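You operate a simulated robot arm through the tools that you are given. There is no shell and no other tool. Be economical: measure what you need, move in short steps, check, and stop when the job is done.

The job below is to be done with a simulated robot arm. You get a single attempt, and the scene is never put back.

Task
Turn the heat dial to 55 C. Take the teal cap and put it on the lower shelf of the parts table. Take the small blue ring and put it on the mesh shelf of the trolley. Put the grey block on the thin green card. Put the blue ring on the top of the parts table. Fetch the grey brush and set it on the top of the long table. Fetch the small orange ring and set it on the air box end of the side bench. Put the three-hole block on the pane with a grey edge. Fetch the blue stopper and set it on the black pad. Turn the depth dial to 7 mm. Put the black tray on the deck of the green pallet away on the third level from the bottom of the steel shelf. Take the silver drilled block on the deck beside the corner blocks and put it away on the press end of the side bench. The order is free. Set down upright: grey block.

It is judged by the outcome, as a careful person would: the job done as asked, and still so three seconds after it is handed in. It fails if anything else is knocked over, pushed out of place, dropped, spilled or broken. A push-on lid holds only when it is set on centred and level and pressed home; a screw cap is set on level and turned clockwise until tight.

Robot
A 7-joint arm with a two-finger gripper on a trunk, on a base that drives. Base frame: it is fixed to the floor where the robot stands at the start and does not move with it; the origin is under the middle of the robot, x ahead of it, y to its left, z up. Readings come in cm, degrees, newtons and seconds.
With the tool pointing down near the work surface it reaches from about 10 to 74 cm from the robot's upright axis, wherever it stands. Its first joint turns from -166.0 to 166.0 degrees. Places, roughly: air box end of the side bench [-590, 900, 90]; black pad (11x8x2 cm) [-530, 940, 90]; black tray (35x20x8 cm) [-440, 790, 50]; blue ring (7x7x2 cm) [-580, 80, 130]; blue stopper (3x3x3 cm) [-520, 960, 90]; depth dial [-510, 950, 90]; grey block (5x4x8 cm) [-570, 80, 80]; grey brush (15x7x9 cm) [-990, 260, 80]; heat dial [60, 10, 30]; lower shelf of the parts table [-520, 60, 40]; mesh shelf of the trolley [-350, 250, 50]; pane with a grey edge (24x20x2 cm) [-740, 640, 90]; press end of the side bench [-530, 980, 90]; silver drilled block (6x5x3 cm) [-510, 680, 60]; small blue ring (6x6x2 cm) [-490, 30, 80]; small orange ring (6x6x2 cm) [-650, 780, 70]; teal cap (6x6x3 cm) [-460, 40, 80]; thin green card [-550, 75, 75]; third level of the steel shelf [-780, 0, 100]; three-hole block (8x5x4 cm) [-550, 890, 90]; top of the long table [-760, 640, 80]; top of the parts table [-520, 60, 80]. Payload 2.45 kg.
Tool frame: the origin (TCP) lies between the finger pads and is the grasp point; the fingertips stand 2.7 cm ahead of it; z points along the fingers, y is the line along which they close. The gripper opens to 8 cm. The gripper's body begins 5.4 cm behind the TCP.
Orientation is that of the tool frame in the base frame, as a unit quaternion [w, x, y, z]. With the fingers straight down and closing along the base's y, the tool's x points along the base's -x, its y along +y and its z along -z.

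Tools
- The arm moves only by the tool arm_command. Its arguments are lists of equal length, an entry for each row: "slide": the shift along the tool's x, y, z in cm, a list of three; "rotation": the turn, a rotation vector about the tool's x, y, z in degrees, a list of three. In form: {"slide": [[x, y, z], ...], "rotation": [[wx, wy, wz], ...]}. A call has 1 to 10 rows; each row is the pose to reach, as a shift and turn from the pose commanded when the call began, along the tool's axes at that moment. "gripper" is the finger opening in cm, from 0 to 8, set as the call begins (left out, the last holds). Each row takes 0.2 s and may step no farther than 5 cm and 8.6 degrees from the row before; otherwise, or with a gripper value out of range, the whole call is refused. Where a pose cannot be reached the arm comes as near as it can. A force on the tool above 40 N (or 10 N above the force at the start of the call, whichever is more), or a blocked arm, ends the call early, and 0.2 s more pass. Each finger travels about 15.3 cm/s and halts on what it meets, pressing with about 29 N; the grip force reading is that of the motor and also rises with nothing between the fingers. The clock runs only during rows and for 0.2 s after the last one: add rows that repeat a pose to give the fingers time. The reply holds the time, the measured pose of the TCP, the force on the tool along the base axes, the opening and the grip force, in the units named above and with some noise, with the torque about the TCP (base axes, N m) and any sound that the robot's microphone picked up, and new pictures: "views" is both (left out), scene, wrist or none.
- Cameras (640 x 400 px; columns grow to the right, rows downward): "scene" is now at [3.84, 11.25, 140.07]; the picture's right is [-0.41, -0.91, 0.00], its down [-0.81, 0.37, -0.46] and it looks along [0.42, -0.19, -0.89] (base axes); focal length 258 px, centre (320, 200). "wrist" rides on the gripper at [6.3, 1.2, -7.9] in the tool frame; the picture's right is [-0.19, 0.98, 0.00], its down [-0.72, -0.14, -0.68] and it looks along [-0.67, -0.13, 0.73] (tool axes); focal length 226 px, centre (320, 200). There is no depth. A picture from a camera that has moved, and an enlarged one, comes with that camera's place and axes in the base frame and with its lens.
- raise_lower(by): slides the trunk up (or, below 0, down) by that many cm; the arm and the scene camera ride with it, the base frame stays. It gives what a move gives, with no picture.
- base_move(legs): drives the robot by 1 to 6 legs, each [ahead, turn to the left] in cm and degrees, along the robot's own axes; the way and the turn of a leg run together, so that a leg with both is an arc; at most 150 cm and 180 degrees a leg. The arm and the cameras ride along, it lands a little off, and it stops where it bumps. It gives what a move gives, and a new picture of the scene camera.
- aim_head(pan, tilt): turns the head with the scene camera to pan (to the left, within 120 degrees either way) and tilt (down, from -29 to 69), counted from straight ahead of the robot. It gives what a move gives, and a new picture of the scene camera.
- close_up(camera, box): a new picture of the part [left, top, right, bottom] of that camera's present view, enlarged. The clock stands still meanwhile.
- finish_job(): hands the job in; it is judged then, once.

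Work in short steps. Places have to be worked out from the pictures, the camera data and where the tool is seen: move nearer, look again, correct. Check each grasp and each placing, and mend what went wrong. You have 546 turns and 360 pictures in all, those below and enlarged ones among them. Open the gripper and draw the arm clear of the work before you hand the job in, unless the task says otherwise; then end with one line.

The tools are called after ">>>" as name(argument=value, ...) on one line, values as JSON. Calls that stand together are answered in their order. arm_command: Moves the arm, as the interface text tells. Its arguments: {"type":"object","properties":{"slide":{"type":"array","items":{"type":"array","items":{"type":"number"}}},"rotation":{"type":"array","items":{"type":"array","items":{"type":"number"}}},"gripper":{"type":"number"},"views":{"type":"string","enum":["both","scene","wrist","none"]}},"required":["slide","rotation"]} The other tools are called the same way: raise_lower (by) slides the trunk up or down; base_move (legs) drives the base; aim_head (pan, tilt) turns the head that bears the scene camera; close_up (camera, box) takes an enlarged picture of a part of a camera's view; finish_job () hands the job in.

At the start:

```text
time: 0.0
eef_pos: [43.39, 2.4, 57.14]
ee_rot: [0.001, 0.0, 1.0, 0.0]
wrist_force: [-0.2, -0.9, -0.2]
moment: [-0.02, 0.03, -0.03]
finger_gap: 8.0
grip_force: 0.0
trunk travel left (down, up): [-5.0, 49.0]
robot x, y, heading: [-0.21, -0.31, 0.0]
head pan, tilt: [-24.5, 62.4]
```

scene: 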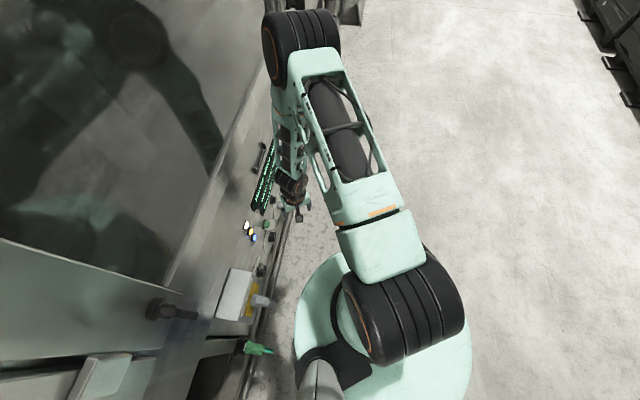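
wrist: 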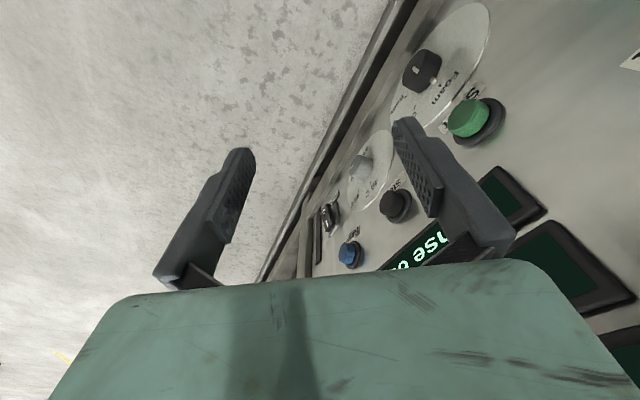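

The wrist view shows a control panel upside down with a few dials. I'll enlarge both views to find the heat dial.

>>> close_up(camera="wrist", box=[300, 0, 560, 280])

>>> close_up(camera="scene", box=[180, 130, 320, 370])

```text
1.43 times, centred on (430, 140) of wrist
camera zoom: at [36.92, 3.69, 65.11], right [0.19, 0.98, 0.0], down [0.72, -0.14, 0.68], along [0.67, -0.13, -0.73], focal length 323 px, centre (163, 286)
```

zoom: 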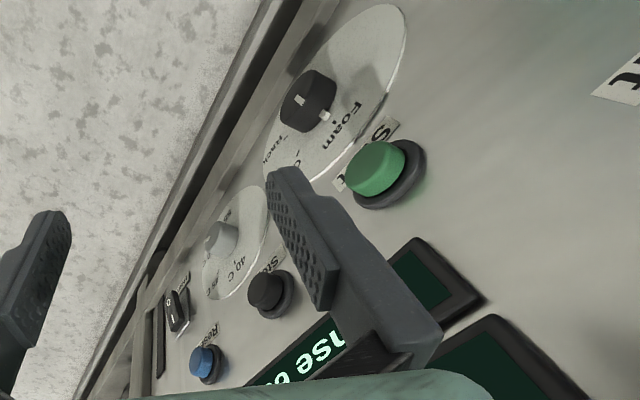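

```text
1.67 times, centred on (250, 250) of scene
camera zoom: at [3.84, 11.25, 140.07], right [-0.41, -0.91, 0.0], down [-0.81, 0.37, -0.46], along [0.42, -0.19, -0.89], focal length 430 px, centre (437, 117)
```

zoom: 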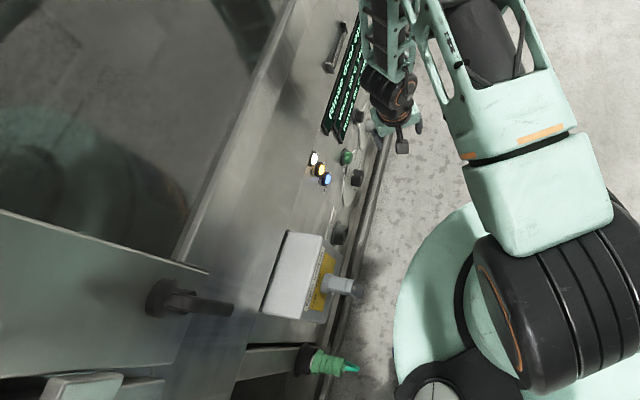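

The heat dial looks like the pale knob near [61, 7, 30], on a panel that faces towards about (-0.57, -0.82). I'll turn the tool to face the panel from a standoff so the wrist camera can see it.

>>> arm_command(slide=[[-0.9, -1, 1.4], [-1.8, -2, 2.9], [-2.7, -3, 4.3], [-3.6, -4, 5.8], [-4.4, -5, 7.2], [-5.3, -6, 8.7], [-6.2, -7, 10.1], [-7.1, -8, 11.6], [-8, -9, 13]], rotation=[[-2.8, -5.4, -5.7], [-5.7, -10.9, -11.3], [-8.5, -16.3, -17], [-11.4, -21.8, -22.7], [-14.2, -27.2, -28.3], [-17.1, -32.7, -34], [-19.9, -38.1, -39.7], [-22.8, -43.6, -45.3], [-25.6, -49, -51]], gripper=4)

```text
time: 2.0
eef_pos: [51.31, -6.68, 44.19]
ee_rot: [0.398, -0.412, 0.793, 0.209]
wrist_force: [0.4, -0.5, -0.4]
moment: [-0.02, -0.01, 0.01]
finger_gap: 4.0
grip_force: 0.1
trunk travel left (down, up): [-5.0, 49.0]
robot x, y, heading: [-0.27, 0.2, -0.1]
head pan, tilt: [-24.5, 62.4]
camera scene: at [3.77, 11.23, 140.08], right [-0.41, -0.91, 0.0], down [-0.81, 0.37, -0.46], along [0.42, -0.19, -0.89], focal length 258 px, centre (320, 200)
camera wrist: at [44.48, -14.15, 43.86], right [-0.74, 0.66, 0.16], down [0.05, -0.18, 0.98], along [0.67, 0.73, 0.1], focal length 226 px, centre (320, 200)
```

scene: 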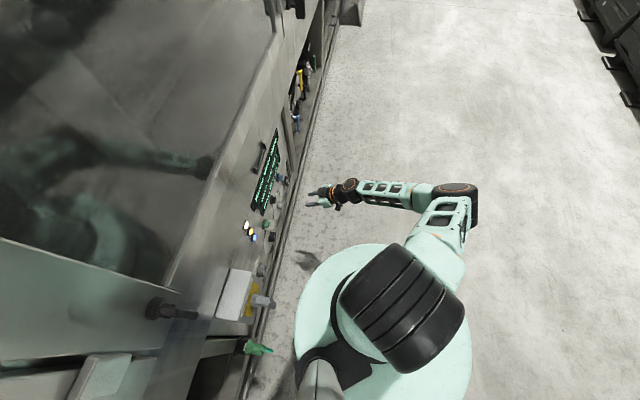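
wrist: 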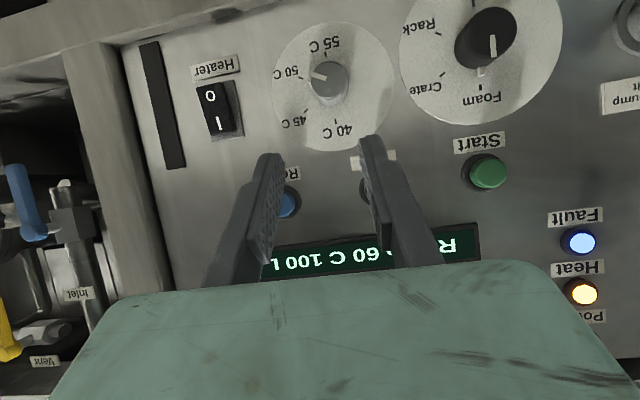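

The heat dial is clear now and its pointer is near 50. I'll enlarge it to read it exactly.

>>> close_up(camera="wrist", box=[260, 10, 420, 160])

```text
2.67 times, centred on (340, 85) of wrist
camera zoom: at [44.48, -14.15, 43.86], right [-0.74, 0.66, 0.16], down [0.05, -0.18, 0.98], along [0.67, 0.73, 0.1], focal length 603 px, centre (267, 507)
```

zoom: 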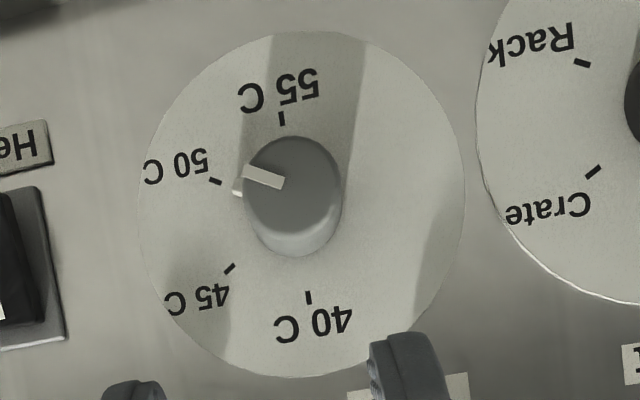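

The marks put the dial centre at about [60.1, 8.0, 34.1], and the panel looks vertical with its normal near (-0.57, -0.82, 0). I'll level the tool to face it at a 12 cm standoff.

>>> arm_command(slide=[[1, 0.25, 2], [2, 0.5, 4], [3, 0.75, 6.1], [4, 1, 8.2], [5, 1.24, 10.2], [5, 1.24, 10.2]], rotation=[[0, -7.4, 0], [0, -14.8, 0], [0, -22.2, 0], [0, -29.6, 0], [0, -37, 0], [0, -37, 0]], gripper=7, views="wrist")

```text
time: 3.4
eef_pos: [56.14, -0.9, 42.66]
ee_rot: [0.609, -0.337, 0.644, 0.317]
wrist_force: [-0.1, 0.4, -0.6]
moment: [0.0, 0.0, 0.02]
finger_gap: 7.0
grip_force: 0.0
out of reach, approached as far as the arm can: row 1, 3, 4, 5, 6
trunk travel left (down, up): [-5.0, 49.0]
robot x, y, heading: [-0.21, 0.08, 0.0]
head pan, tilt: [-24.5, 62.4]
camera wrist: at [50.44, -6.97, 36.83], right [-0.8, 0.57, 0.19], down [-0.25, -0.61, 0.76], along [0.55, 0.56, 0.63], focal length 226 px, centre (320, 200)
```

wrist: 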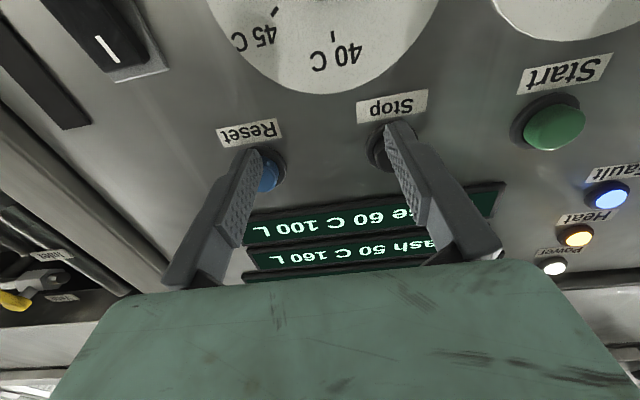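

The arm can't get low enough from here while level: it stopped at z 42.7. I'll lower the trunk and try again from a slightly withdrawn pose.

>>> raise_lower(by=-5)

>>> arm_command(slide=[[0, 0, -3], [0, 0, -3]], rotation=[[0, 0, 0], [0, 0, 0]], views="none")

```text
time: 4.3
eef_pos: [56.31, -1.07, 37.68]
ee_rot: [0.61, -0.336, 0.644, 0.318]
wrist_force: [0.5, 1.1, -0.6]
moment: [-0.01, -0.05, 0.03]
finger_gap: 7.0
grip_force: 0.1
trunk travel left (down, up): [0.0, 54.0]
robot x, y, heading: [-0.2, -0.24, -0.2]
head pan, tilt: [-24.5, 62.4]
```

```text
time: 4.9
eef_pos: [54.53, -3.27, 37.96]
ee_rot: [0.609, -0.336, 0.644, 0.318]
wrist_force: [-0.3, -0.4, -0.6]
moment: [0.01, 0.01, 0.01]
finger_gap: 7.01
grip_force: 0.2
trunk travel left (down, up): [0.0, 54.0]
robot x, y, heading: [0.0, 0.12, -0.0]
head pan, tilt: [-24.5, 62.4]
```

No out-of-reach message this time. I'll step down to the dial axis.

>>> arm_command(slide=[[2, 1, 0.2], [3.9, 1.9, 0.5], [3.9, 1.9, 0.5]], rotation=[[0, 0, 0], [0, 0, 0], [0, 0, 0]], views="wrist")

```text
time: 5.7
eef_pos: [54.34, -3.17, 37.19]
ee_rot: [0.609, -0.337, 0.643, 0.319]
wrist_force: [-0.1, -0.3, -0.1]
moment: [-0.02, 0.02, 0.0]
finger_gap: 7.0
grip_force: 0.1
out of reach, approached as far as the arm can: row 1, 2, 3
trunk travel left (down, up): [0.0, 54.0]
robot x, y, heading: [-0.14, 0.06, 0.1]
head pan, tilt: [-24.5, 62.4]
camera wrist: at [48.58, -9.27, 31.41], right [-0.8, 0.57, 0.19], down [-0.25, -0.61, 0.76], along [0.55, 0.56, 0.63], focal length 226 px, centre (320, 200)
```

wrist: 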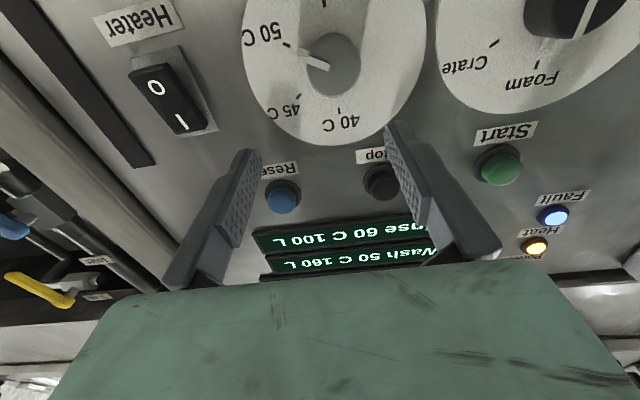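

Still about 3 cm too high at this close range, so I'll back the base 14 cm to unfold the arm.

>>> base_move(legs=[[-14, 0]])

```text
time: 7.0
eef_pos: [40.54, -3.29, 37.29]
ee_rot: [0.609, -0.336, 0.644, 0.317]
wrist_force: [0.6, -0.1, 0.1]
moment: [0.02, 0.0, -0.03]
finger_gap: 7.0
grip_force: 0.1
trunk travel left (down, up): [0.0, 54.0]
robot x, y, heading: [-14.08, 0.09, -0.1]
head pan, tilt: [-24.5, 62.4]
camera scene: at [-9.91, 11.2, 135.07], right [-0.42, -0.91, 0.0], down [-0.81, 0.37, -0.46], along [0.42, -0.19, -0.89], focal length 258 px, centre (320, 200)
```

scene: 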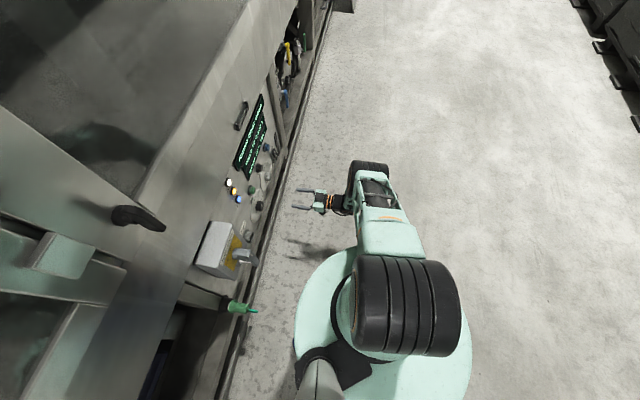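

Now I'll bring the arm in to the 12 cm standoff on the dial axis.

>>> arm_command(slide=[[1, -3, 0], [2, -6, 1], [3, -9.5, 4], [3, -9.5, 8], [3, -9.5, 8.6], [3, -9.5, 8.6]], rotation=[[0, 0, 0], [0, -3, 0], [0, -3, 0], [0, -3, 0], [0, -3, 0], [0, -3, 0]], views="wrist")

```text
time: 8.4
eef_pos: [46.75, 0.19, 40.0]
ee_rot: [0.625, -0.328, 0.628, 0.326]
wrist_force: [0.6, -0.5, 0.7]
moment: [0.03, 0.01, -0.01]
finger_gap: 7.01
grip_force: 0.1
out of reach, approached as far as the arm can: row 1, 2, 3, 4, 5, 6
trunk travel left (down, up): [0.0, 54.0]
robot x, y, heading: [-13.7, 0.2, -0.4]
head pan, tilt: [-24.5, 62.4]
camera wrist: at [41.13, -5.53, 33.64], right [-0.8, 0.56, 0.19], down [-0.27, -0.64, 0.72], along [0.53, 0.53, 0.67], focal length 226 px, centre (320, 200)
```

wrist: 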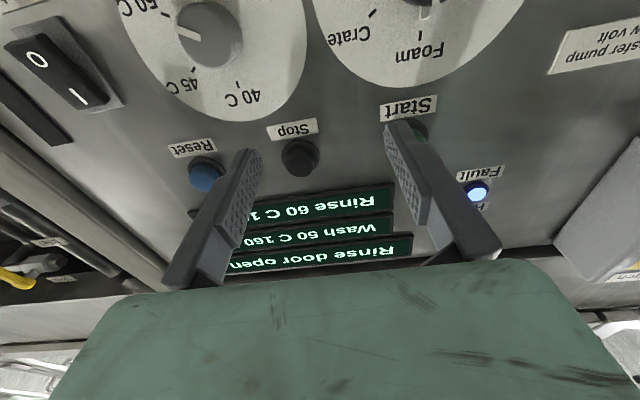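

The limit looks like wrist bend rather than distance: the forearm is too steep to hold the tool level. I'll move the base to stand about 84 cm straight out from the dial, facing the panel.

>>> base_move(legs=[[0, -67], [66, 0], [0, 122]])

```text
time: 20.2
eef_pos: [47.92, -11.7, 39.88]
ee_rot: [-0.416, 0.573, -0.417, -0.57]
wrist_force: [0.0, 0.2, 0.9]
moment: [0.02, -0.01, -0.04]
finger_gap: 7.0
grip_force: 0.0
trunk travel left (down, up): [0.0, 54.0]
robot x, y, heading: [11.46, -59.97, 52.3]
head pan, tilt: [-24.5, 62.4]
camera scene: at [4.77, -50.12, 135.07], right [0.47, -0.88, 0.0], down [-0.78, -0.42, -0.46], along [0.41, 0.22, -0.89], focal length 258 px, centre (320, 200)
```

scene: 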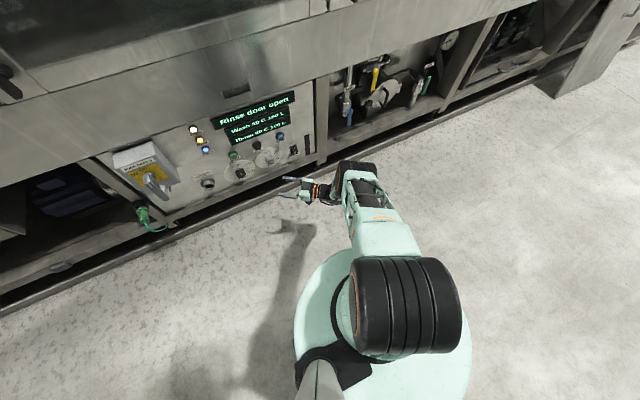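

The robot is in place. I'll yaw the tool right by 53° to face the panel and move to the standoff.

>>> arm_command(slide=[[1, -1, 0], [2, -2, 1], [3, -4, 2], [4, -5, 3], [5, -6, 5], [5.8, -7, 6], [5.8, -8.1, 7.8], [5.8, -8.1, 7.8]], rotation=[[7.5, 0, 0], [15, 0, 0], [22.5, 0, 0], [30, 0, 0], [37.5, 0, 0], [45, 0, 0], [52.7, 0, 0], [52.7, 0, 0]], views="wrist")

```text
time: 22.0
eef_pos: [56.39, -5.45, 39.36]
ee_rot: [0.595, -0.356, 0.615, 0.375]
wrist_force: [0.6, 0.2, 0.1]
moment: [-0.01, 0.01, -0.02]
finger_gap: 7.01
grip_force: 0.2
out of reach, approached as far as the arm can: row 1, 2, 3, 4, 5, 6, 7, 8
trunk travel left (down, up): [0.0, 54.0]
robot x, y, heading: [11.44, -60.08, 52.5]
head pan, tilt: [-24.5, 62.4]
camera wrist: at [51.18, -11.86, 33.14], right [-0.86, 0.45, 0.23], down [-0.16, -0.68, 0.72], along [0.48, 0.58, 0.66], focal length 226 px, centre (320, 200)
```

wrist: 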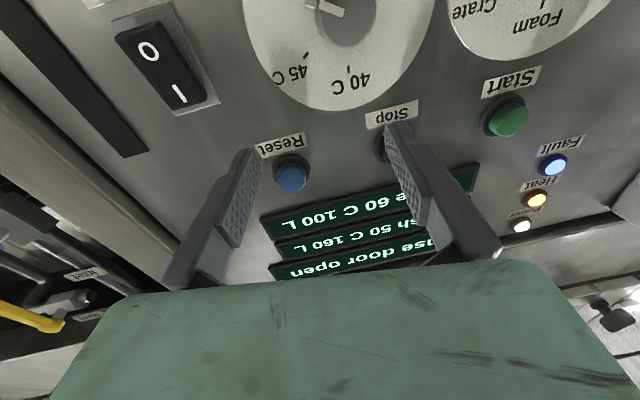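

Level is still out of reach. I'll approach with the tool pitched down 25° instead, and twist about the panel normal.

>>> arm_command(slide=[[-1.5, 0, 0], [-3, 0, 0.5], [-5.1, 0, 1.1], [-5.1, 0, 1.1]], rotation=[[0, 8.4, 0], [0, 16.8, 0], [0, 25, 0], [0, 25, 0]], views="wrist")

>>> aim_head(pan=0, tilt=50)

```text
time: 23.0
eef_pos: [56.85, -4.41, 44.17]
ee_rot: [0.447, -0.429, 0.729, 0.29]
wrist_force: [0.2, -0.4, -0.3]
moment: [0.04, -0.03, -0.02]
finger_gap: 7.01
grip_force: 0.0
trunk travel left (down, up): [0.0, 54.0]
robot x, y, heading: [10.88, -59.95, 52.4]
head pan, tilt: [-24.5, 62.4]
camera wrist: at [51.02, -12.46, 42.03], right [-0.82, 0.53, 0.21], down [0.02, -0.35, 0.94], along [0.57, 0.77, 0.28], focal length 226 px, centre (320, 200)
```

wrist: 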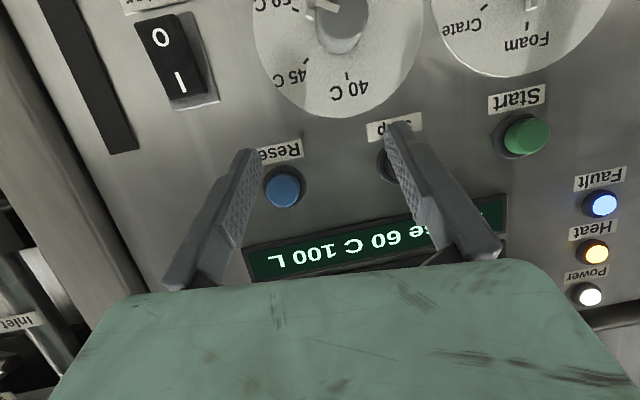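

```text
time: 23.9
eef_pos: [56.96, -4.32, 44.21]
ee_rot: [0.447, -0.429, 0.73, 0.289]
wrist_force: [-0.4, 0.0, -0.5]
moment: [0.01, -0.01, 0.02]
finger_gap: 7.0
grip_force: 0.1
trunk travel left (down, up): [0.0, 54.0]
robot x, y, heading: [11.38, -59.9, 52.4]
head pan, tilt: [0.0, 50.0]
camera scene: at [3.82, -47.01, 136.59], right [0.79, -0.61, 0.0], down [-0.47, -0.61, -0.64], along [0.39, 0.51, -0.77], focal length 258 px, centre (320, 200)
```

scene: 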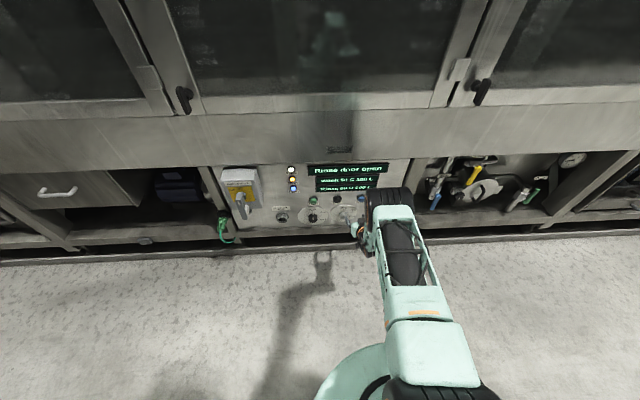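

The tilted pose is reachable, and the wrist tells me how the steps behave. I'll correct the 8° yaw error and move onto the dial axis at standoff.

>>> arm_command(slide=[[1.3, 1.4, 1], [2.6, 2.8, 2], [3.9, 4.1, 3.7], [3.9, 4.1, 3.7]], rotation=[[3.7, 0, 1.8], [7.4, -0.3, 3.6], [7.4, -0.3, 3.6], [7.4, -0.3, 3.6]], views="wrist")

```text
time: 24.9
eef_pos: [58.34, -2.1, 38.05]
ee_rot: [0.451, -0.384, 0.755, 0.283]
wrist_force: [0.1, -0.3, 0.1]
moment: [0.01, 0.0, 0.04]
finger_gap: 6.99
grip_force: 0.1
out of reach, approached as far as the arm can: row 1, 2, 3, 4
trunk travel left (down, up): [0.0, 54.0]
robot x, y, heading: [11.45, -60.04, 52.5]
head pan, tilt: [0.0, 50.0]
camera wrist: at [51.8, -9.58, 35.9], right [-0.76, 0.6, 0.25], down [0.02, -0.37, 0.93], along [0.65, 0.71, 0.27], focal length 226 px, centre (320, 200)
```

wrist: 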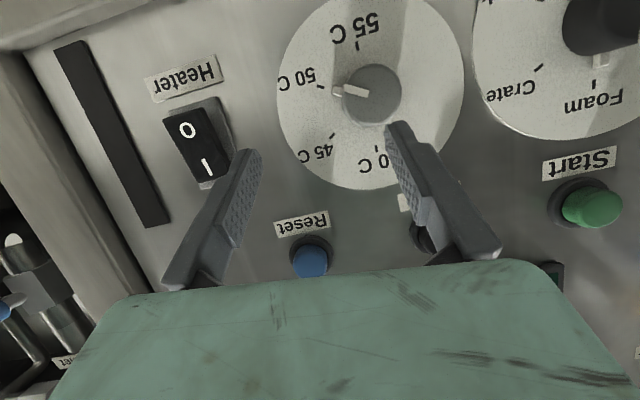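

I'm now at full stretch, about 75 cm out. I'll retract the hand 14 cm and drive 14 cm forward.

>>> arm_command(slide=[[1.4, 0.4, -3.3], [2.7, 0.8, -6.6], [4, 1.2, -9.9], [5.4, 1.6, -13.1]], rotation=[[0, 0, 0], [0, 0, 0], [0, 0, 0], [0, 0, 0]], views="none")

>>> base_move(legs=[[14, 0]])

```text
time: 25.9
eef_pos: [51.56, -14.09, 38.72]
ee_rot: [0.442, -0.387, 0.752, 0.297]
wrist_force: [-0.9, 0.3, 0.6]
moment: [0.0, -0.02, 0.03]
finger_gap: 7.0
grip_force: 0.2
out of reach, approached as far as the arm can: row 1, 2, 3, 4
trunk travel left (down, up): [0.0, 54.0]
robot x, y, heading: [11.34, -60.2, 52.4]
head pan, tilt: [0.0, 50.0]
```

```text
time: 27.2
eef_pos: [60.26, -2.89, 38.7]
ee_rot: [0.442, -0.387, 0.752, 0.297]
wrist_force: [0.2, 0.1, -0.2]
moment: [0.02, -0.01, 0.01]
finger_gap: 6.99
grip_force: 0.0
trunk travel left (down, up): [0.0, 54.0]
robot x, y, heading: [19.98, -48.53, 52.2]
head pan, tilt: [0.0, 50.0]
camera scene: at [12.4, -35.87, 136.6], right [0.79, -0.61, 0.0], down [-0.47, -0.61, -0.64], along [0.39, 0.51, -0.77], focal length 258 px, centre (320, 200)
```

scene: 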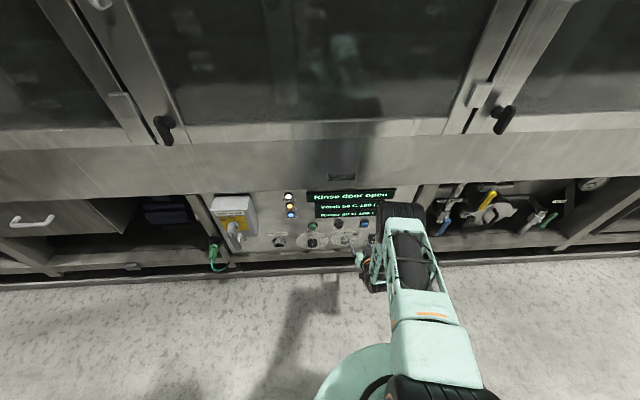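

The forearm hangs too steeply for shallow tilts, so I'll use a 45° down pitch, which has a comfortable margin, and hold 11 cm off the dial.

>>> arm_command(slide=[[-1, 2.2, 0], [-2, 4.4, 0.1], [-2.9, 6.6, 0.2], [-2.9, 6.6, 0.2]], rotation=[[2, 6.4, -1], [4, 12.7, -2.1], [6, 19.1, -3.1], [6, 19.1, -3.1]], views="wrist")

```text
time: 28.2
eef_pos: [60.7, -0.81, 41.77]
ee_rot: [0.318, -0.442, 0.814, 0.204]
wrist_force: [-0.6, 0.4, 0.4]
moment: [-0.02, 0.02, 0.0]
finger_gap: 6.98
grip_force: 0.1
out of reach, approached as far as the arm can: row 1, 2, 3, 4
trunk travel left (down, up): [0.0, 54.0]
robot x, y, heading: [20.08, -48.81, 52.5]
head pan, tilt: [0.0, 50.0]
camera wrist: at [54.38, -8.76, 43.11], right [-0.75, 0.63, 0.19], down [0.18, -0.07, 0.98], along [0.63, 0.77, -0.06], focal length 226 px, centre (320, 200)
```

wrist: 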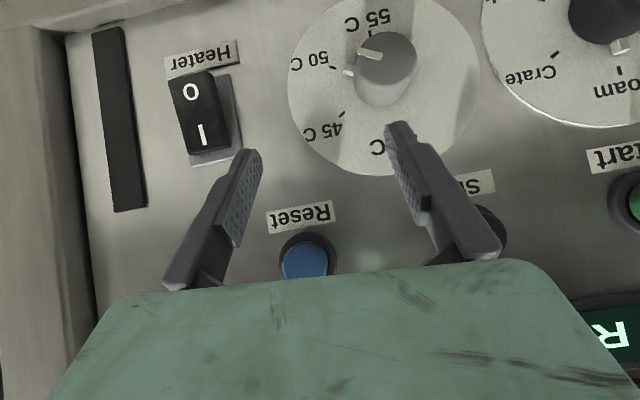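

The arm now refuses to go left, so its elbow posture may have drifted to a limit. I'll go back to a home-like tool-down posture before approaching again.

>>> arm_command(slide=[[0.5, 1, -4.5], [1.5, 2, -9], [2.5, 4, -13], [3.5, 6, -17], [4.7, 8.2, -20], [4.7, 8.2, -22.5], [4.7, 8.2, -22.5]], rotation=[[0, 0, 0], [0, 8, 0], [0, 16, 0], [0, 24, 0], [0, 32, 0], [0, 40, 0], [0, 44, 0]], views="scene")

```text
time: 29.8
eef_pos: [44.15, -13.22, 54.95]
ee_rot: [-0.01, -0.487, 0.873, 0.023]
wrist_force: [-0.9, 1.3, -0.3]
moment: [-0.03, 0.0, -0.03]
finger_gap: 6.99
grip_force: 0.0
trunk travel left (down, up): [0.0, 54.0]
robot x, y, heading: [20.22, -48.95, 52.4]
head pan, tilt: [0.0, 50.0]
camera scene: at [12.3, -35.93, 136.6], right [0.79, -0.61, 0.0], down [-0.47, -0.61, -0.64], along [0.39, 0.51, -0.77], focal length 258 px, centre (320, 200)
```

scene: 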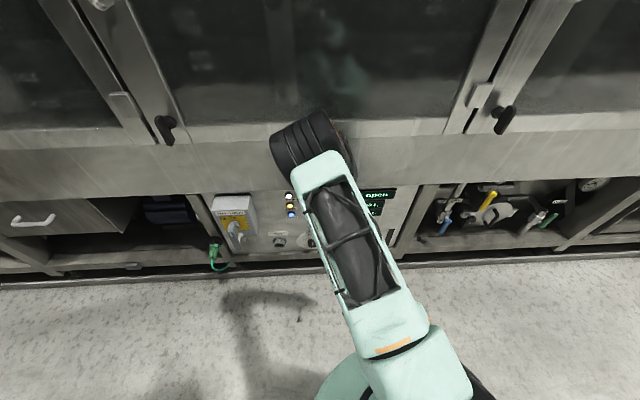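

The elbow sits high and forward, so level hand poses straight ahead are poor. The first spot, with the hand turned 55° left of the base heading, reached lowest, so I'll reverse back there.

>>> base_move(legs=[[0, -120], [-52.5, 0], [0, 68]])

```text
time: 37.6
eef_pos: [25.31, -55.49, 54.83]
ee_rot: [0.016, 0.53, 0.848, 0.02]
wrist_force: [-1.1, 0.2, 0.0]
moment: [0.0, -0.02, 0.0]
finger_gap: 6.99
grip_force: 0.1
trunk travel left (down, up): [0.0, 54.0]
robot x, y, heading: [8.4, -15.69, -69.9]
head pan, tilt: [0.0, 50.0]
stopped in leg 2: the robot was blocked; the commanded pose is now the measured one
camera scene: at [23.15, -16.55, 136.6], right [-0.94, -0.35, 0.0], down [-0.26, 0.72, -0.64], along [0.22, -0.6, -0.77], focal length 258 px, centre (320, 200)
```

scene: 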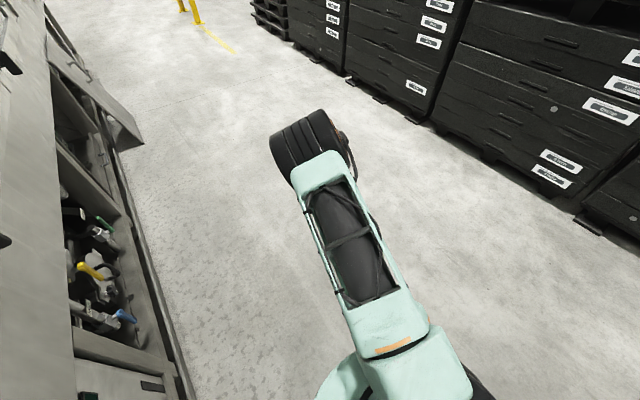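

The reverse was blocked at (8.4, -15.7). Turning to heading 15° here gives nearly the same geometry, with the dial at about (56, 10) relative to the robot.

>>> base_move(legs=[[2, 0], [0, 85]])

```text
time: 42.0
eef_pos: [50.0, -4.89, 54.77]
ee_rot: [-0.001, -0.168, 0.985, 0.026]
wrist_force: [0.3, 0.4, -0.9]
moment: [0.0, 0.03, -0.01]
finger_gap: 7.01
grip_force: 0.0
trunk travel left (down, up): [0.0, 54.0]
robot x, y, heading: [8.55, -17.84, 13.5]
head pan, tilt: [0.0, 50.0]
camera scene: at [10.97, -2.9, 136.6], right [0.24, -0.97, 0.0], down [-0.74, -0.18, -0.64], along [0.62, 0.15, -0.77], focal length 258 px, centre (320, 200)
```

scene: 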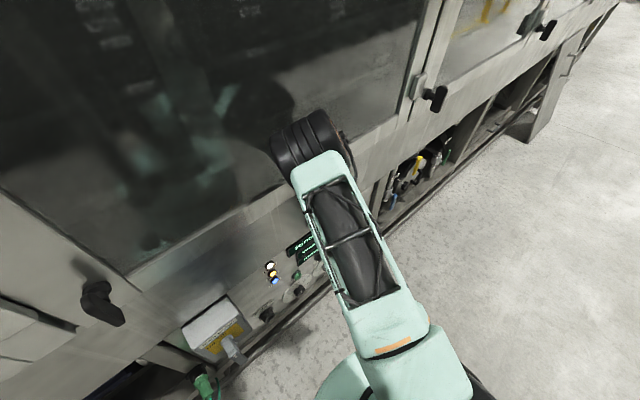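

Now I'll pitch to 30° below level facing the panel, at 11 cm standoff on the dial axis.

>>> arm_command(slide=[[-0.7, 0.3, 1.9], [-1.5, 0.6, 3.8], [-2.2, 0.9, 5.7], [-3, 1.2, 7.6], [-3.7, 1.5, 9.5], [-4.5, 1.8, 11.5], [-5.2, 2.2, 13.5], [-6, 2.5, 15.4], [-6, 2.5, 15.4]], rotation=[[-2, -7.1, -4.2], [-4, -14.2, -8.4], [-6.1, -21.3, -12.6], [-8.1, -28.4, -16.9], [-10.1, -35.4, -21.1], [-12.1, -42.5, -25.3], [-14.2, -49.6, -29.5], [-16.2, -56.7, -33.7], [-16.2, -56.7, -33.7]], views="wrist")

```text
time: 44.0
eef_pos: [54.65, 0.15, 39.73]
ee_rot: [0.444, -0.402, 0.767, 0.233]
wrist_force: [0.1, 1.2, -0.2]
moment: [0.01, -0.02, 0.0]
finger_gap: 7.02
grip_force: 0.1
trunk travel left (down, up): [0.0, 54.0]
robot x, y, heading: [9.04, -17.74, 13.8]
head pan, tilt: [0.0, 50.0]
camera wrist: at [47.89, -7.28, 38.12], right [-0.75, 0.64, 0.17], down [-0.02, -0.27, 0.96], along [0.66, 0.72, 0.21], focal length 226 px, centre (320, 200)
```

wrist: 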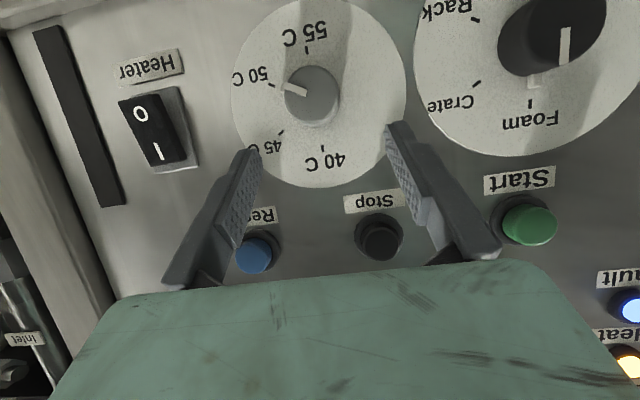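

The pose was reached exactly, and the dial centre comes out at [60.05, 8.0, 33.7]. I'll advance halfway and look at the alignment.

>>> arm_command(slide=[[0.7, 0, 2.5], [1.3, 0.1, 5], [1.3, 0.1, 5]], rotation=[[0, 0, 0], [0, 0, 0], [0, 0, 0]], views="wrist")

```text
time: 44.8
eef_pos: [56.73, 3.23, 35.85]
ee_rot: [0.444, -0.4, 0.768, 0.231]
wrist_force: [-0.2, 0.0, -0.3]
moment: [-0.01, -0.05, -0.03]
finger_gap: 6.97
grip_force: 0.1
trunk travel left (down, up): [0.0, 54.0]
robot x, y, heading: [8.87, -17.6, 13.8]
head pan, tilt: [0.0, 50.0]
camera wrist: at [49.94, -4.2, 34.39], right [-0.75, 0.64, 0.17], down [-0.02, -0.27, 0.96], along [0.66, 0.72, 0.21], focal length 226 px, centre (320, 200)
```

wrist: 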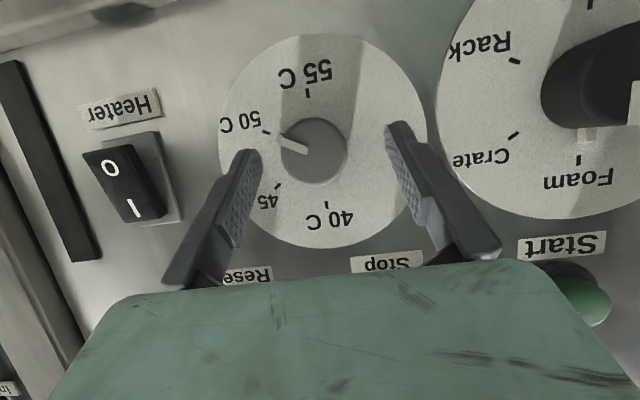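

The knob is nearly centred, about 0.4 cm off to one side. I'll shift, advance to straddle it, then check.

>>> arm_command(slide=[[-0.1, -0.4, 1.4], [-0.2, -0.4, 2.8], [-0.2, -0.4, 2.8]], rotation=[[0, 0, 0], [0, 0, 0], [0, 0, 0]], views="wrist")

```text
time: 45.4
eef_pos: [57.81, 4.44, 34.82]
ee_rot: [0.44, -0.401, 0.769, 0.233]
wrist_force: [-3.7, -7.6, 4.7]
moment: [0.15, 0.19, 0.23]
finger_gap: 6.52
grip_force: 0.1
trunk travel left (down, up): [0.0, 54.0]
robot x, y, heading: [9.25, -17.77, 13.7]
head pan, tilt: [0.0, 50.0]
stopped in row 2: the force on the tool passed its limit at 69 N (the readings are from after the stop); the commanded pose is now the measured one
camera wrist: at [51.03, -2.96, 33.34], right [-0.75, 0.64, 0.17], down [-0.01, -0.27, 0.96], along [0.66, 0.72, 0.21], focal length 226 px, centre (320, 200)
```

wrist: 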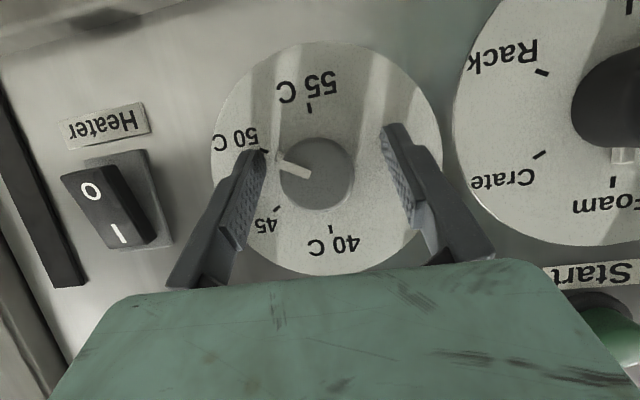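

The fingertips have touched the dial face, which sits about 1 cm nearer than I estimated. I'll back off 0.5 cm and close on the knob.

>>> arm_command(slide=[[0, -0.3, -0.5], [0, -0.3, -0.5]], rotation=[[0, 0, 0], [0, 0, 0]], views="none")

>>> arm_command(slide=[[0, 0, 0], [0, 0, 0], [0, 0, 0]], rotation=[[0, 0, 0], [0, 0, 0], [0, 0, 0]], gripper=2.5, views="wrist")

```text
time: 46.0
eef_pos: [57.83, 4.05, 35.12]
ee_rot: [0.44, -0.402, 0.768, 0.235]
wrist_force: [-0.1, -0.6, 0.1]
moment: [0.0, 0.0, 0.0]
finger_gap: 7.0
grip_force: 0.0
trunk travel left (down, up): [0.0, 54.0]
robot x, y, heading: [8.76, -17.68, 13.8]
head pan, tilt: [0.0, 50.0]
```

```text
time: 46.8
eef_pos: [57.89, 4.04, 35.08]
ee_rot: [0.44, -0.402, 0.768, 0.234]
wrist_force: [-2.7, 6.8, 0.7]
moment: [0.22, -0.12, 0.05]
finger_gap: 3.71
grip_force: 44.6
trunk travel left (down, up): [0.0, 54.0]
robot x, y, heading: [8.87, -17.66, 13.8]
head pan, tilt: [0.0, 50.0]
camera wrist: at [51.08, -3.33, 33.54], right [-0.75, 0.64, 0.17], down [-0.01, -0.27, 0.96], along [0.66, 0.72, 0.21], focal length 226 px, centre (320, 200)
```

wrist: 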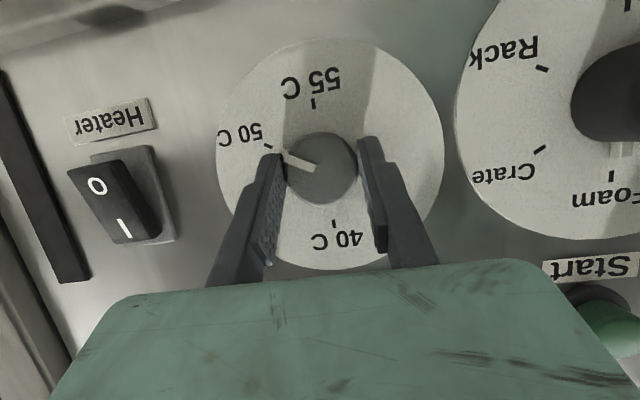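

The knob is held with a 3.7 cm gap. I'll turn it clockwise about the panel normal through the knob axis, 50° to begin with.

>>> arm_command(slide=[[0.01, -0.19, 0.01], [0.05, -0.38, 0.03], [0.11, -0.56, 0.06], [0.19, -0.73, 0.11], [0.29, -0.88, 0.17], [0.4, -1, 0.23], [0.4, -1, 0.23]], rotation=[[-4.15, 0, 7.19], [-8.3, 0, 14.4], [-12.5, 0, 21.6], [-16.7, 0, 28.8], [-20.9, 0, 36.1], [-25, 0, 43.3], [-25, 0, 43.3]], views="wrist")

```text
time: 47.7
eef_pos: [58.01, 4.06, 34.93]
ee_rot: [0.343, -0.297, 0.799, 0.395]
wrist_force: [-7.2, -2.5, 10.7]
moment: [0.59, -0.41, -0.31]
finger_gap: 3.72
grip_force: 45.2
trunk travel left (down, up): [0.0, 54.0]
robot x, y, heading: [8.92, -17.6, 13.6]
head pan, tilt: [0.0, 50.0]
stopped in row 4: the force on the tool passed its limit at 42 N (the readings are from after the stop); the commanded pose is now the measured one
camera wrist: at [50.87, -3.19, 34.13], right [-0.62, 0.54, 0.57], down [0.31, -0.49, 0.81], along [0.72, 0.68, 0.14], focal length 226 px, centre (320, 200)
```

wrist: 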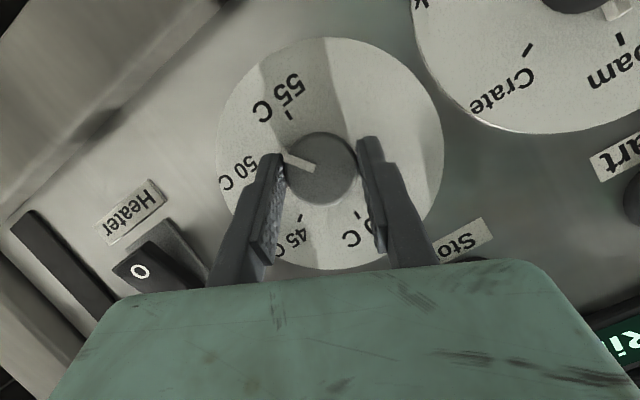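

The knob turned about 25° along with the tool, and the side force suggests the axis passes close to the TCP. I'll continue with no lateral shift.

>>> arm_command(slide=[[0, 0, 0], [0, 0, 0], [0, 0, 0], [0, 0, 0]], rotation=[[-2.5, 0, 4.3], [-5, 0, 8.7], [-7.5, 0, 13], [-7.5, 0, 13]], views="none")

```text
time: 48.7
eef_pos: [58.13, 3.95, 34.92]
ee_rot: [0.275, -0.226, 0.801, 0.481]
wrist_force: [2.5, -8.3, 4.8]
moment: [-0.25, 0.1, 0.44]
finger_gap: 3.7
grip_force: 44.8
trunk travel left (down, up): [0.0, 54.0]
robot x, y, heading: [8.23, -17.93, 13.7]
head pan, tilt: [0.0, 50.0]
```

Forces stay low and the total turn is about 40°. I'll add another 12° and look.

>>> arm_command(slide=[[0, 0, 0], [0, 0, 0], [0, 0, 0]], rotation=[[-3, 0, 5.2], [-6, 0, 10.4], [-6, 0, 10.4]], views="wrist")

>>> close_up(camera="wrist", box=[210, 20, 450, 270])

```text
time: 49.5
eef_pos: [58.17, 4.09, 34.81]
ee_rot: [0.218, -0.167, 0.792, 0.545]
wrist_force: [10.0, -16.9, -8.0]
moment: [-0.01, -0.1, -0.53]
finger_gap: 3.73
grip_force: 45.0
trunk travel left (down, up): [0.0, 54.0]
robot x, y, heading: [8.44, -17.28, 13.8]
head pan, tilt: [0.0, 50.0]
camera wrist: at [50.85, -3.17, 34.94], right [-0.33, 0.35, 0.88], down [0.57, -0.67, 0.48], along [0.75, 0.66, 0.02], focal length 226 px, centre (320, 200)
```

wrist: 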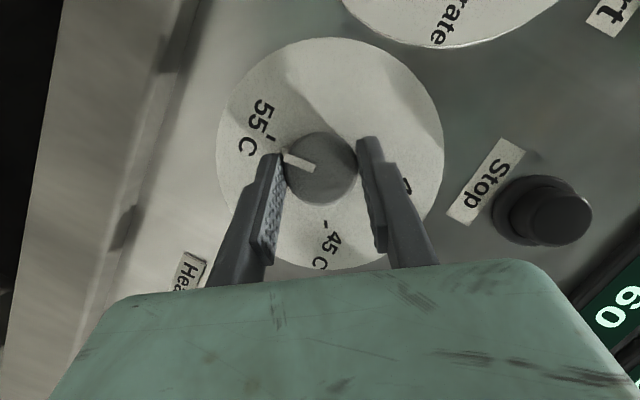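

```text
1.60 times, centred on (330, 145) of wrist
camera zoom: at [50.85, -3.17, 34.94], right [-0.33, 0.35, 0.88], down [0.57, -0.67, 0.48], along [0.75, 0.66, 0.02], focal length 362 px, centre (304, 288)
```

zoom: 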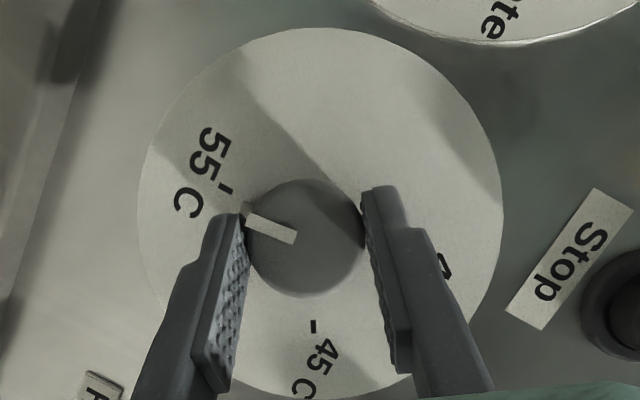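

I've turned it 52°, but the reading is hidden at this angle. I'll release, back off and look straight on.

>>> arm_command(slide=[[0, 0, 0], [0, 0, 0], [0, 0, -3], [0, 0, -6]], rotation=[[0, 0, 0], [0, 0, 0], [0, 0, 0], [0, 0, 0]], gripper=7, views="none")

>>> arm_command(slide=[[0, 0, 0], [0, 0, 0], [0, 0, 0], [0, 0, 0], [0, 0, 0], [0, 0, 0]], rotation=[[4.2, 0, -7.3], [8.4, 0, -14.6], [12.6, 0, -21.8], [16.8, 0, -29], [21, 0, -36.4], [25, 0, -43.3]], views="none")

>>> close_up(camera="wrist", box=[200, 0, 440, 230])

```text
time: 50.5
eef_pos: [57.17, -1.54, 36.71]
ee_rot: [0.217, -0.168, 0.791, 0.546]
wrist_force: [0.5, 0.0, 0.2]
moment: [-0.03, 0.0, -0.01]
finger_gap: 6.99
grip_force: 0.0
trunk travel left (down, up): [0.0, 54.0]
robot x, y, heading: [8.69, -17.44, 13.7]
head pan, tilt: [0.0, 50.0]
```

```text
time: 51.9
eef_pos: [57.16, -1.63, 36.7]
ee_rot: [0.434, -0.396, 0.771, 0.246]
wrist_force: [-0.1, -1.2, -0.3]
moment: [0.0, 0.01, 0.04]
finger_gap: 6.98
grip_force: 0.1
trunk travel left (down, up): [0.0, 54.0]
robot x, y, heading: [8.66, -17.71, 13.9]
head pan, tilt: [0.0, 50.0]
```

```text
1.74 times, centred on (320, 115) of wrist
camera zoom: at [50.38, -9.23, 35.34], right [-0.75, 0.63, 0.2], down [0.02, -0.29, 0.96], along [0.66, 0.72, 0.21], focal length 393 px, centre (320, 348)
```

zoom: 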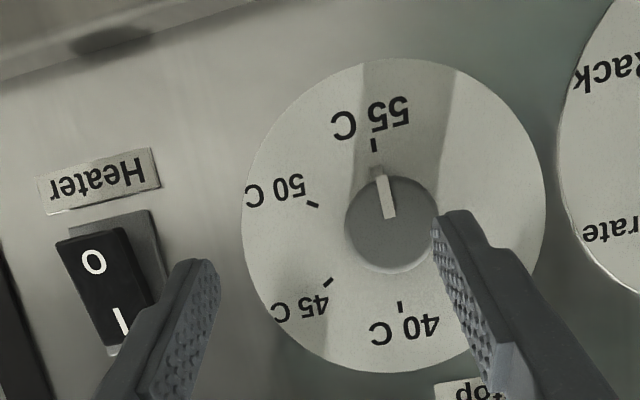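

The pointer now appears to line up with the 55 mark. One tighter view to be sure.

>>> close_up(camera="wrist", box=[310, 50, 390, 110])

```text
6.67 times, centred on (350, 80) of wrist
camera zoom: at [50.38, -9.23, 35.34], right [-0.75, 0.63, 0.2], down [0.02, -0.29, 0.96], along [0.66, 0.72, 0.21], focal length 1507 px, centre (120, 1000)
```

zoom: 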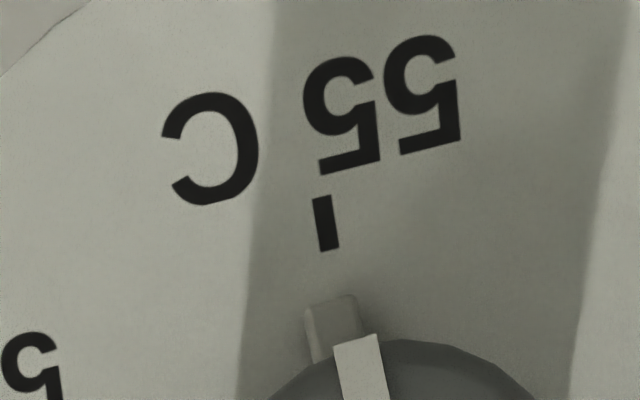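

It reads about 3° short of 55, which is close but easy to improve. I'll regrip the knob and nudge it clockwise a little.

>>> arm_command(slide=[[-1.1, 2.7, 0], [-1.1, 2.7, 2.5], [-1.1, 2.7, 5.2], [-1.1, 2.7, 5.2]], rotation=[[0, 0, 0], [0, 0, 0], [0, 0, 0], [0, 0, 0]], views="none")

>>> arm_command(slide=[[0, 0, 0], [0, 0, 0], [0, 0, 0], [0, 0, 0], [0, 0, 0]], rotation=[[0, 0, 0], [0, 0, 0], [0, 0, 0], [-2, 0, 3.5], [-2, 0, 3.5]], gripper=2.5, views="wrist")

```text
time: 52.9
eef_pos: [57.64, 4.22, 35.14]
ee_rot: [0.433, -0.396, 0.771, 0.248]
wrist_force: [0.6, -0.3, -0.4]
moment: [0.01, 0.0, 0.01]
finger_gap: 7.01
grip_force: 0.0
trunk travel left (down, up): [0.0, 54.0]
robot x, y, heading: [8.86, -17.67, 13.9]
head pan, tilt: [0.0, 50.0]
```

```text
time: 54.1
eef_pos: [57.83, 4.0, 35.24]
ee_rot: [0.419, -0.378, 0.779, 0.275]
wrist_force: [18.8, -11.4, 13.8]
moment: [0.14, -0.25, -0.42]
finger_gap: 3.72
grip_force: 44.8
trunk travel left (down, up): [0.0, 54.0]
robot x, y, heading: [8.96, -17.48, 13.5]
head pan, tilt: [0.0, 50.0]
camera wrist: at [51.01, -3.33, 33.88], right [-0.73, 0.62, 0.27], down [0.07, -0.33, 0.94], along [0.68, 0.71, 0.2], focal length 226 px, centre (320, 200)
```

wrist: 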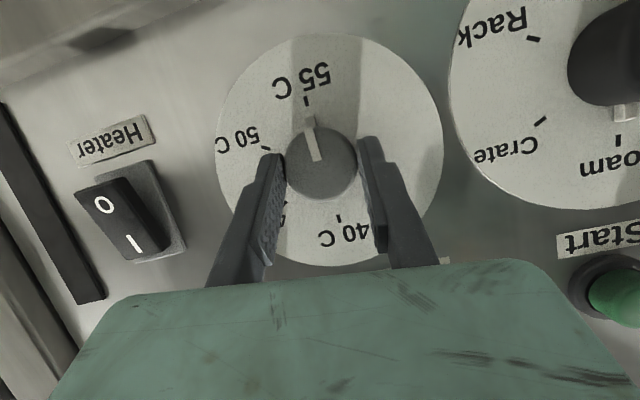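

I'll check the pointer against the mark while still holding the knob.

>>> close_up(camera="wrist", box=[260, 60, 380, 210])

```text
2.67 times, centred on (320, 135) of wrist
camera zoom: at [51.01, -3.33, 33.88], right [-0.73, 0.62, 0.27], down [0.07, -0.33, 0.94], along [0.68, 0.71, 0.2], focal length 603 px, centre (320, 373)
```

zoom: 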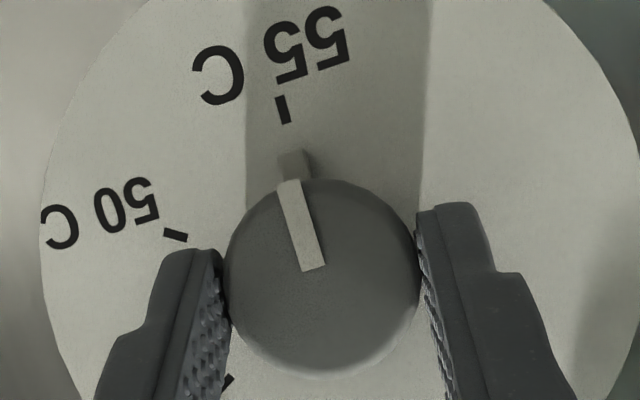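

The pointer is now within about 2° of the 55 mark, so I'll release and withdraw.

>>> arm_command(slide=[[0, 0, 0], [0, 0, 0], [0, 0, -4], [0, 0, -8]], rotation=[[0, 0, 0], [0, 0, 0], [0, 0, 0], [0, 0, 0]], gripper=7, views="none")

>>> close_up(camera="wrist", box=[240, 0, 420, 160])

```text
time: 55.1
eef_pos: [53.91, -1.92, 39.13]
ee_rot: [0.418, -0.38, 0.778, 0.276]
wrist_force: [0.3, 0.8, 0.6]
moment: [-0.02, -0.01, -0.01]
finger_gap: 7.02
grip_force: 0.1
trunk travel left (down, up): [0.0, 54.0]
robot x, y, heading: [8.69, -17.54, 13.6]
head pan, tilt: [0.0, 50.0]
```

```text
2.50 times, centred on (330, 80) of wrist
camera zoom: at [47.13, -9.35, 37.77], right [-0.73, 0.62, 0.27], down [0.07, -0.33, 0.94], along [0.67, 0.71, 0.2], focal length 565 px, centre (295, 500)
```

zoom: 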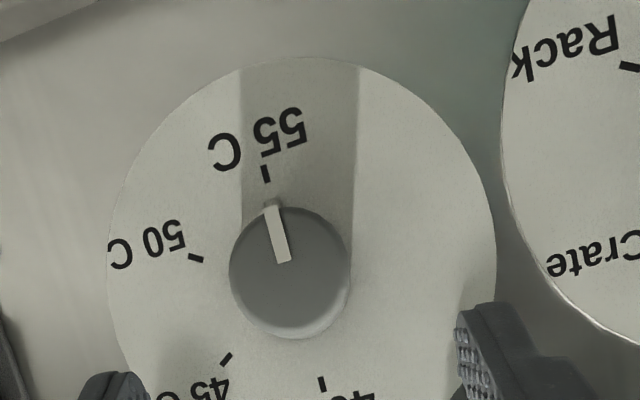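

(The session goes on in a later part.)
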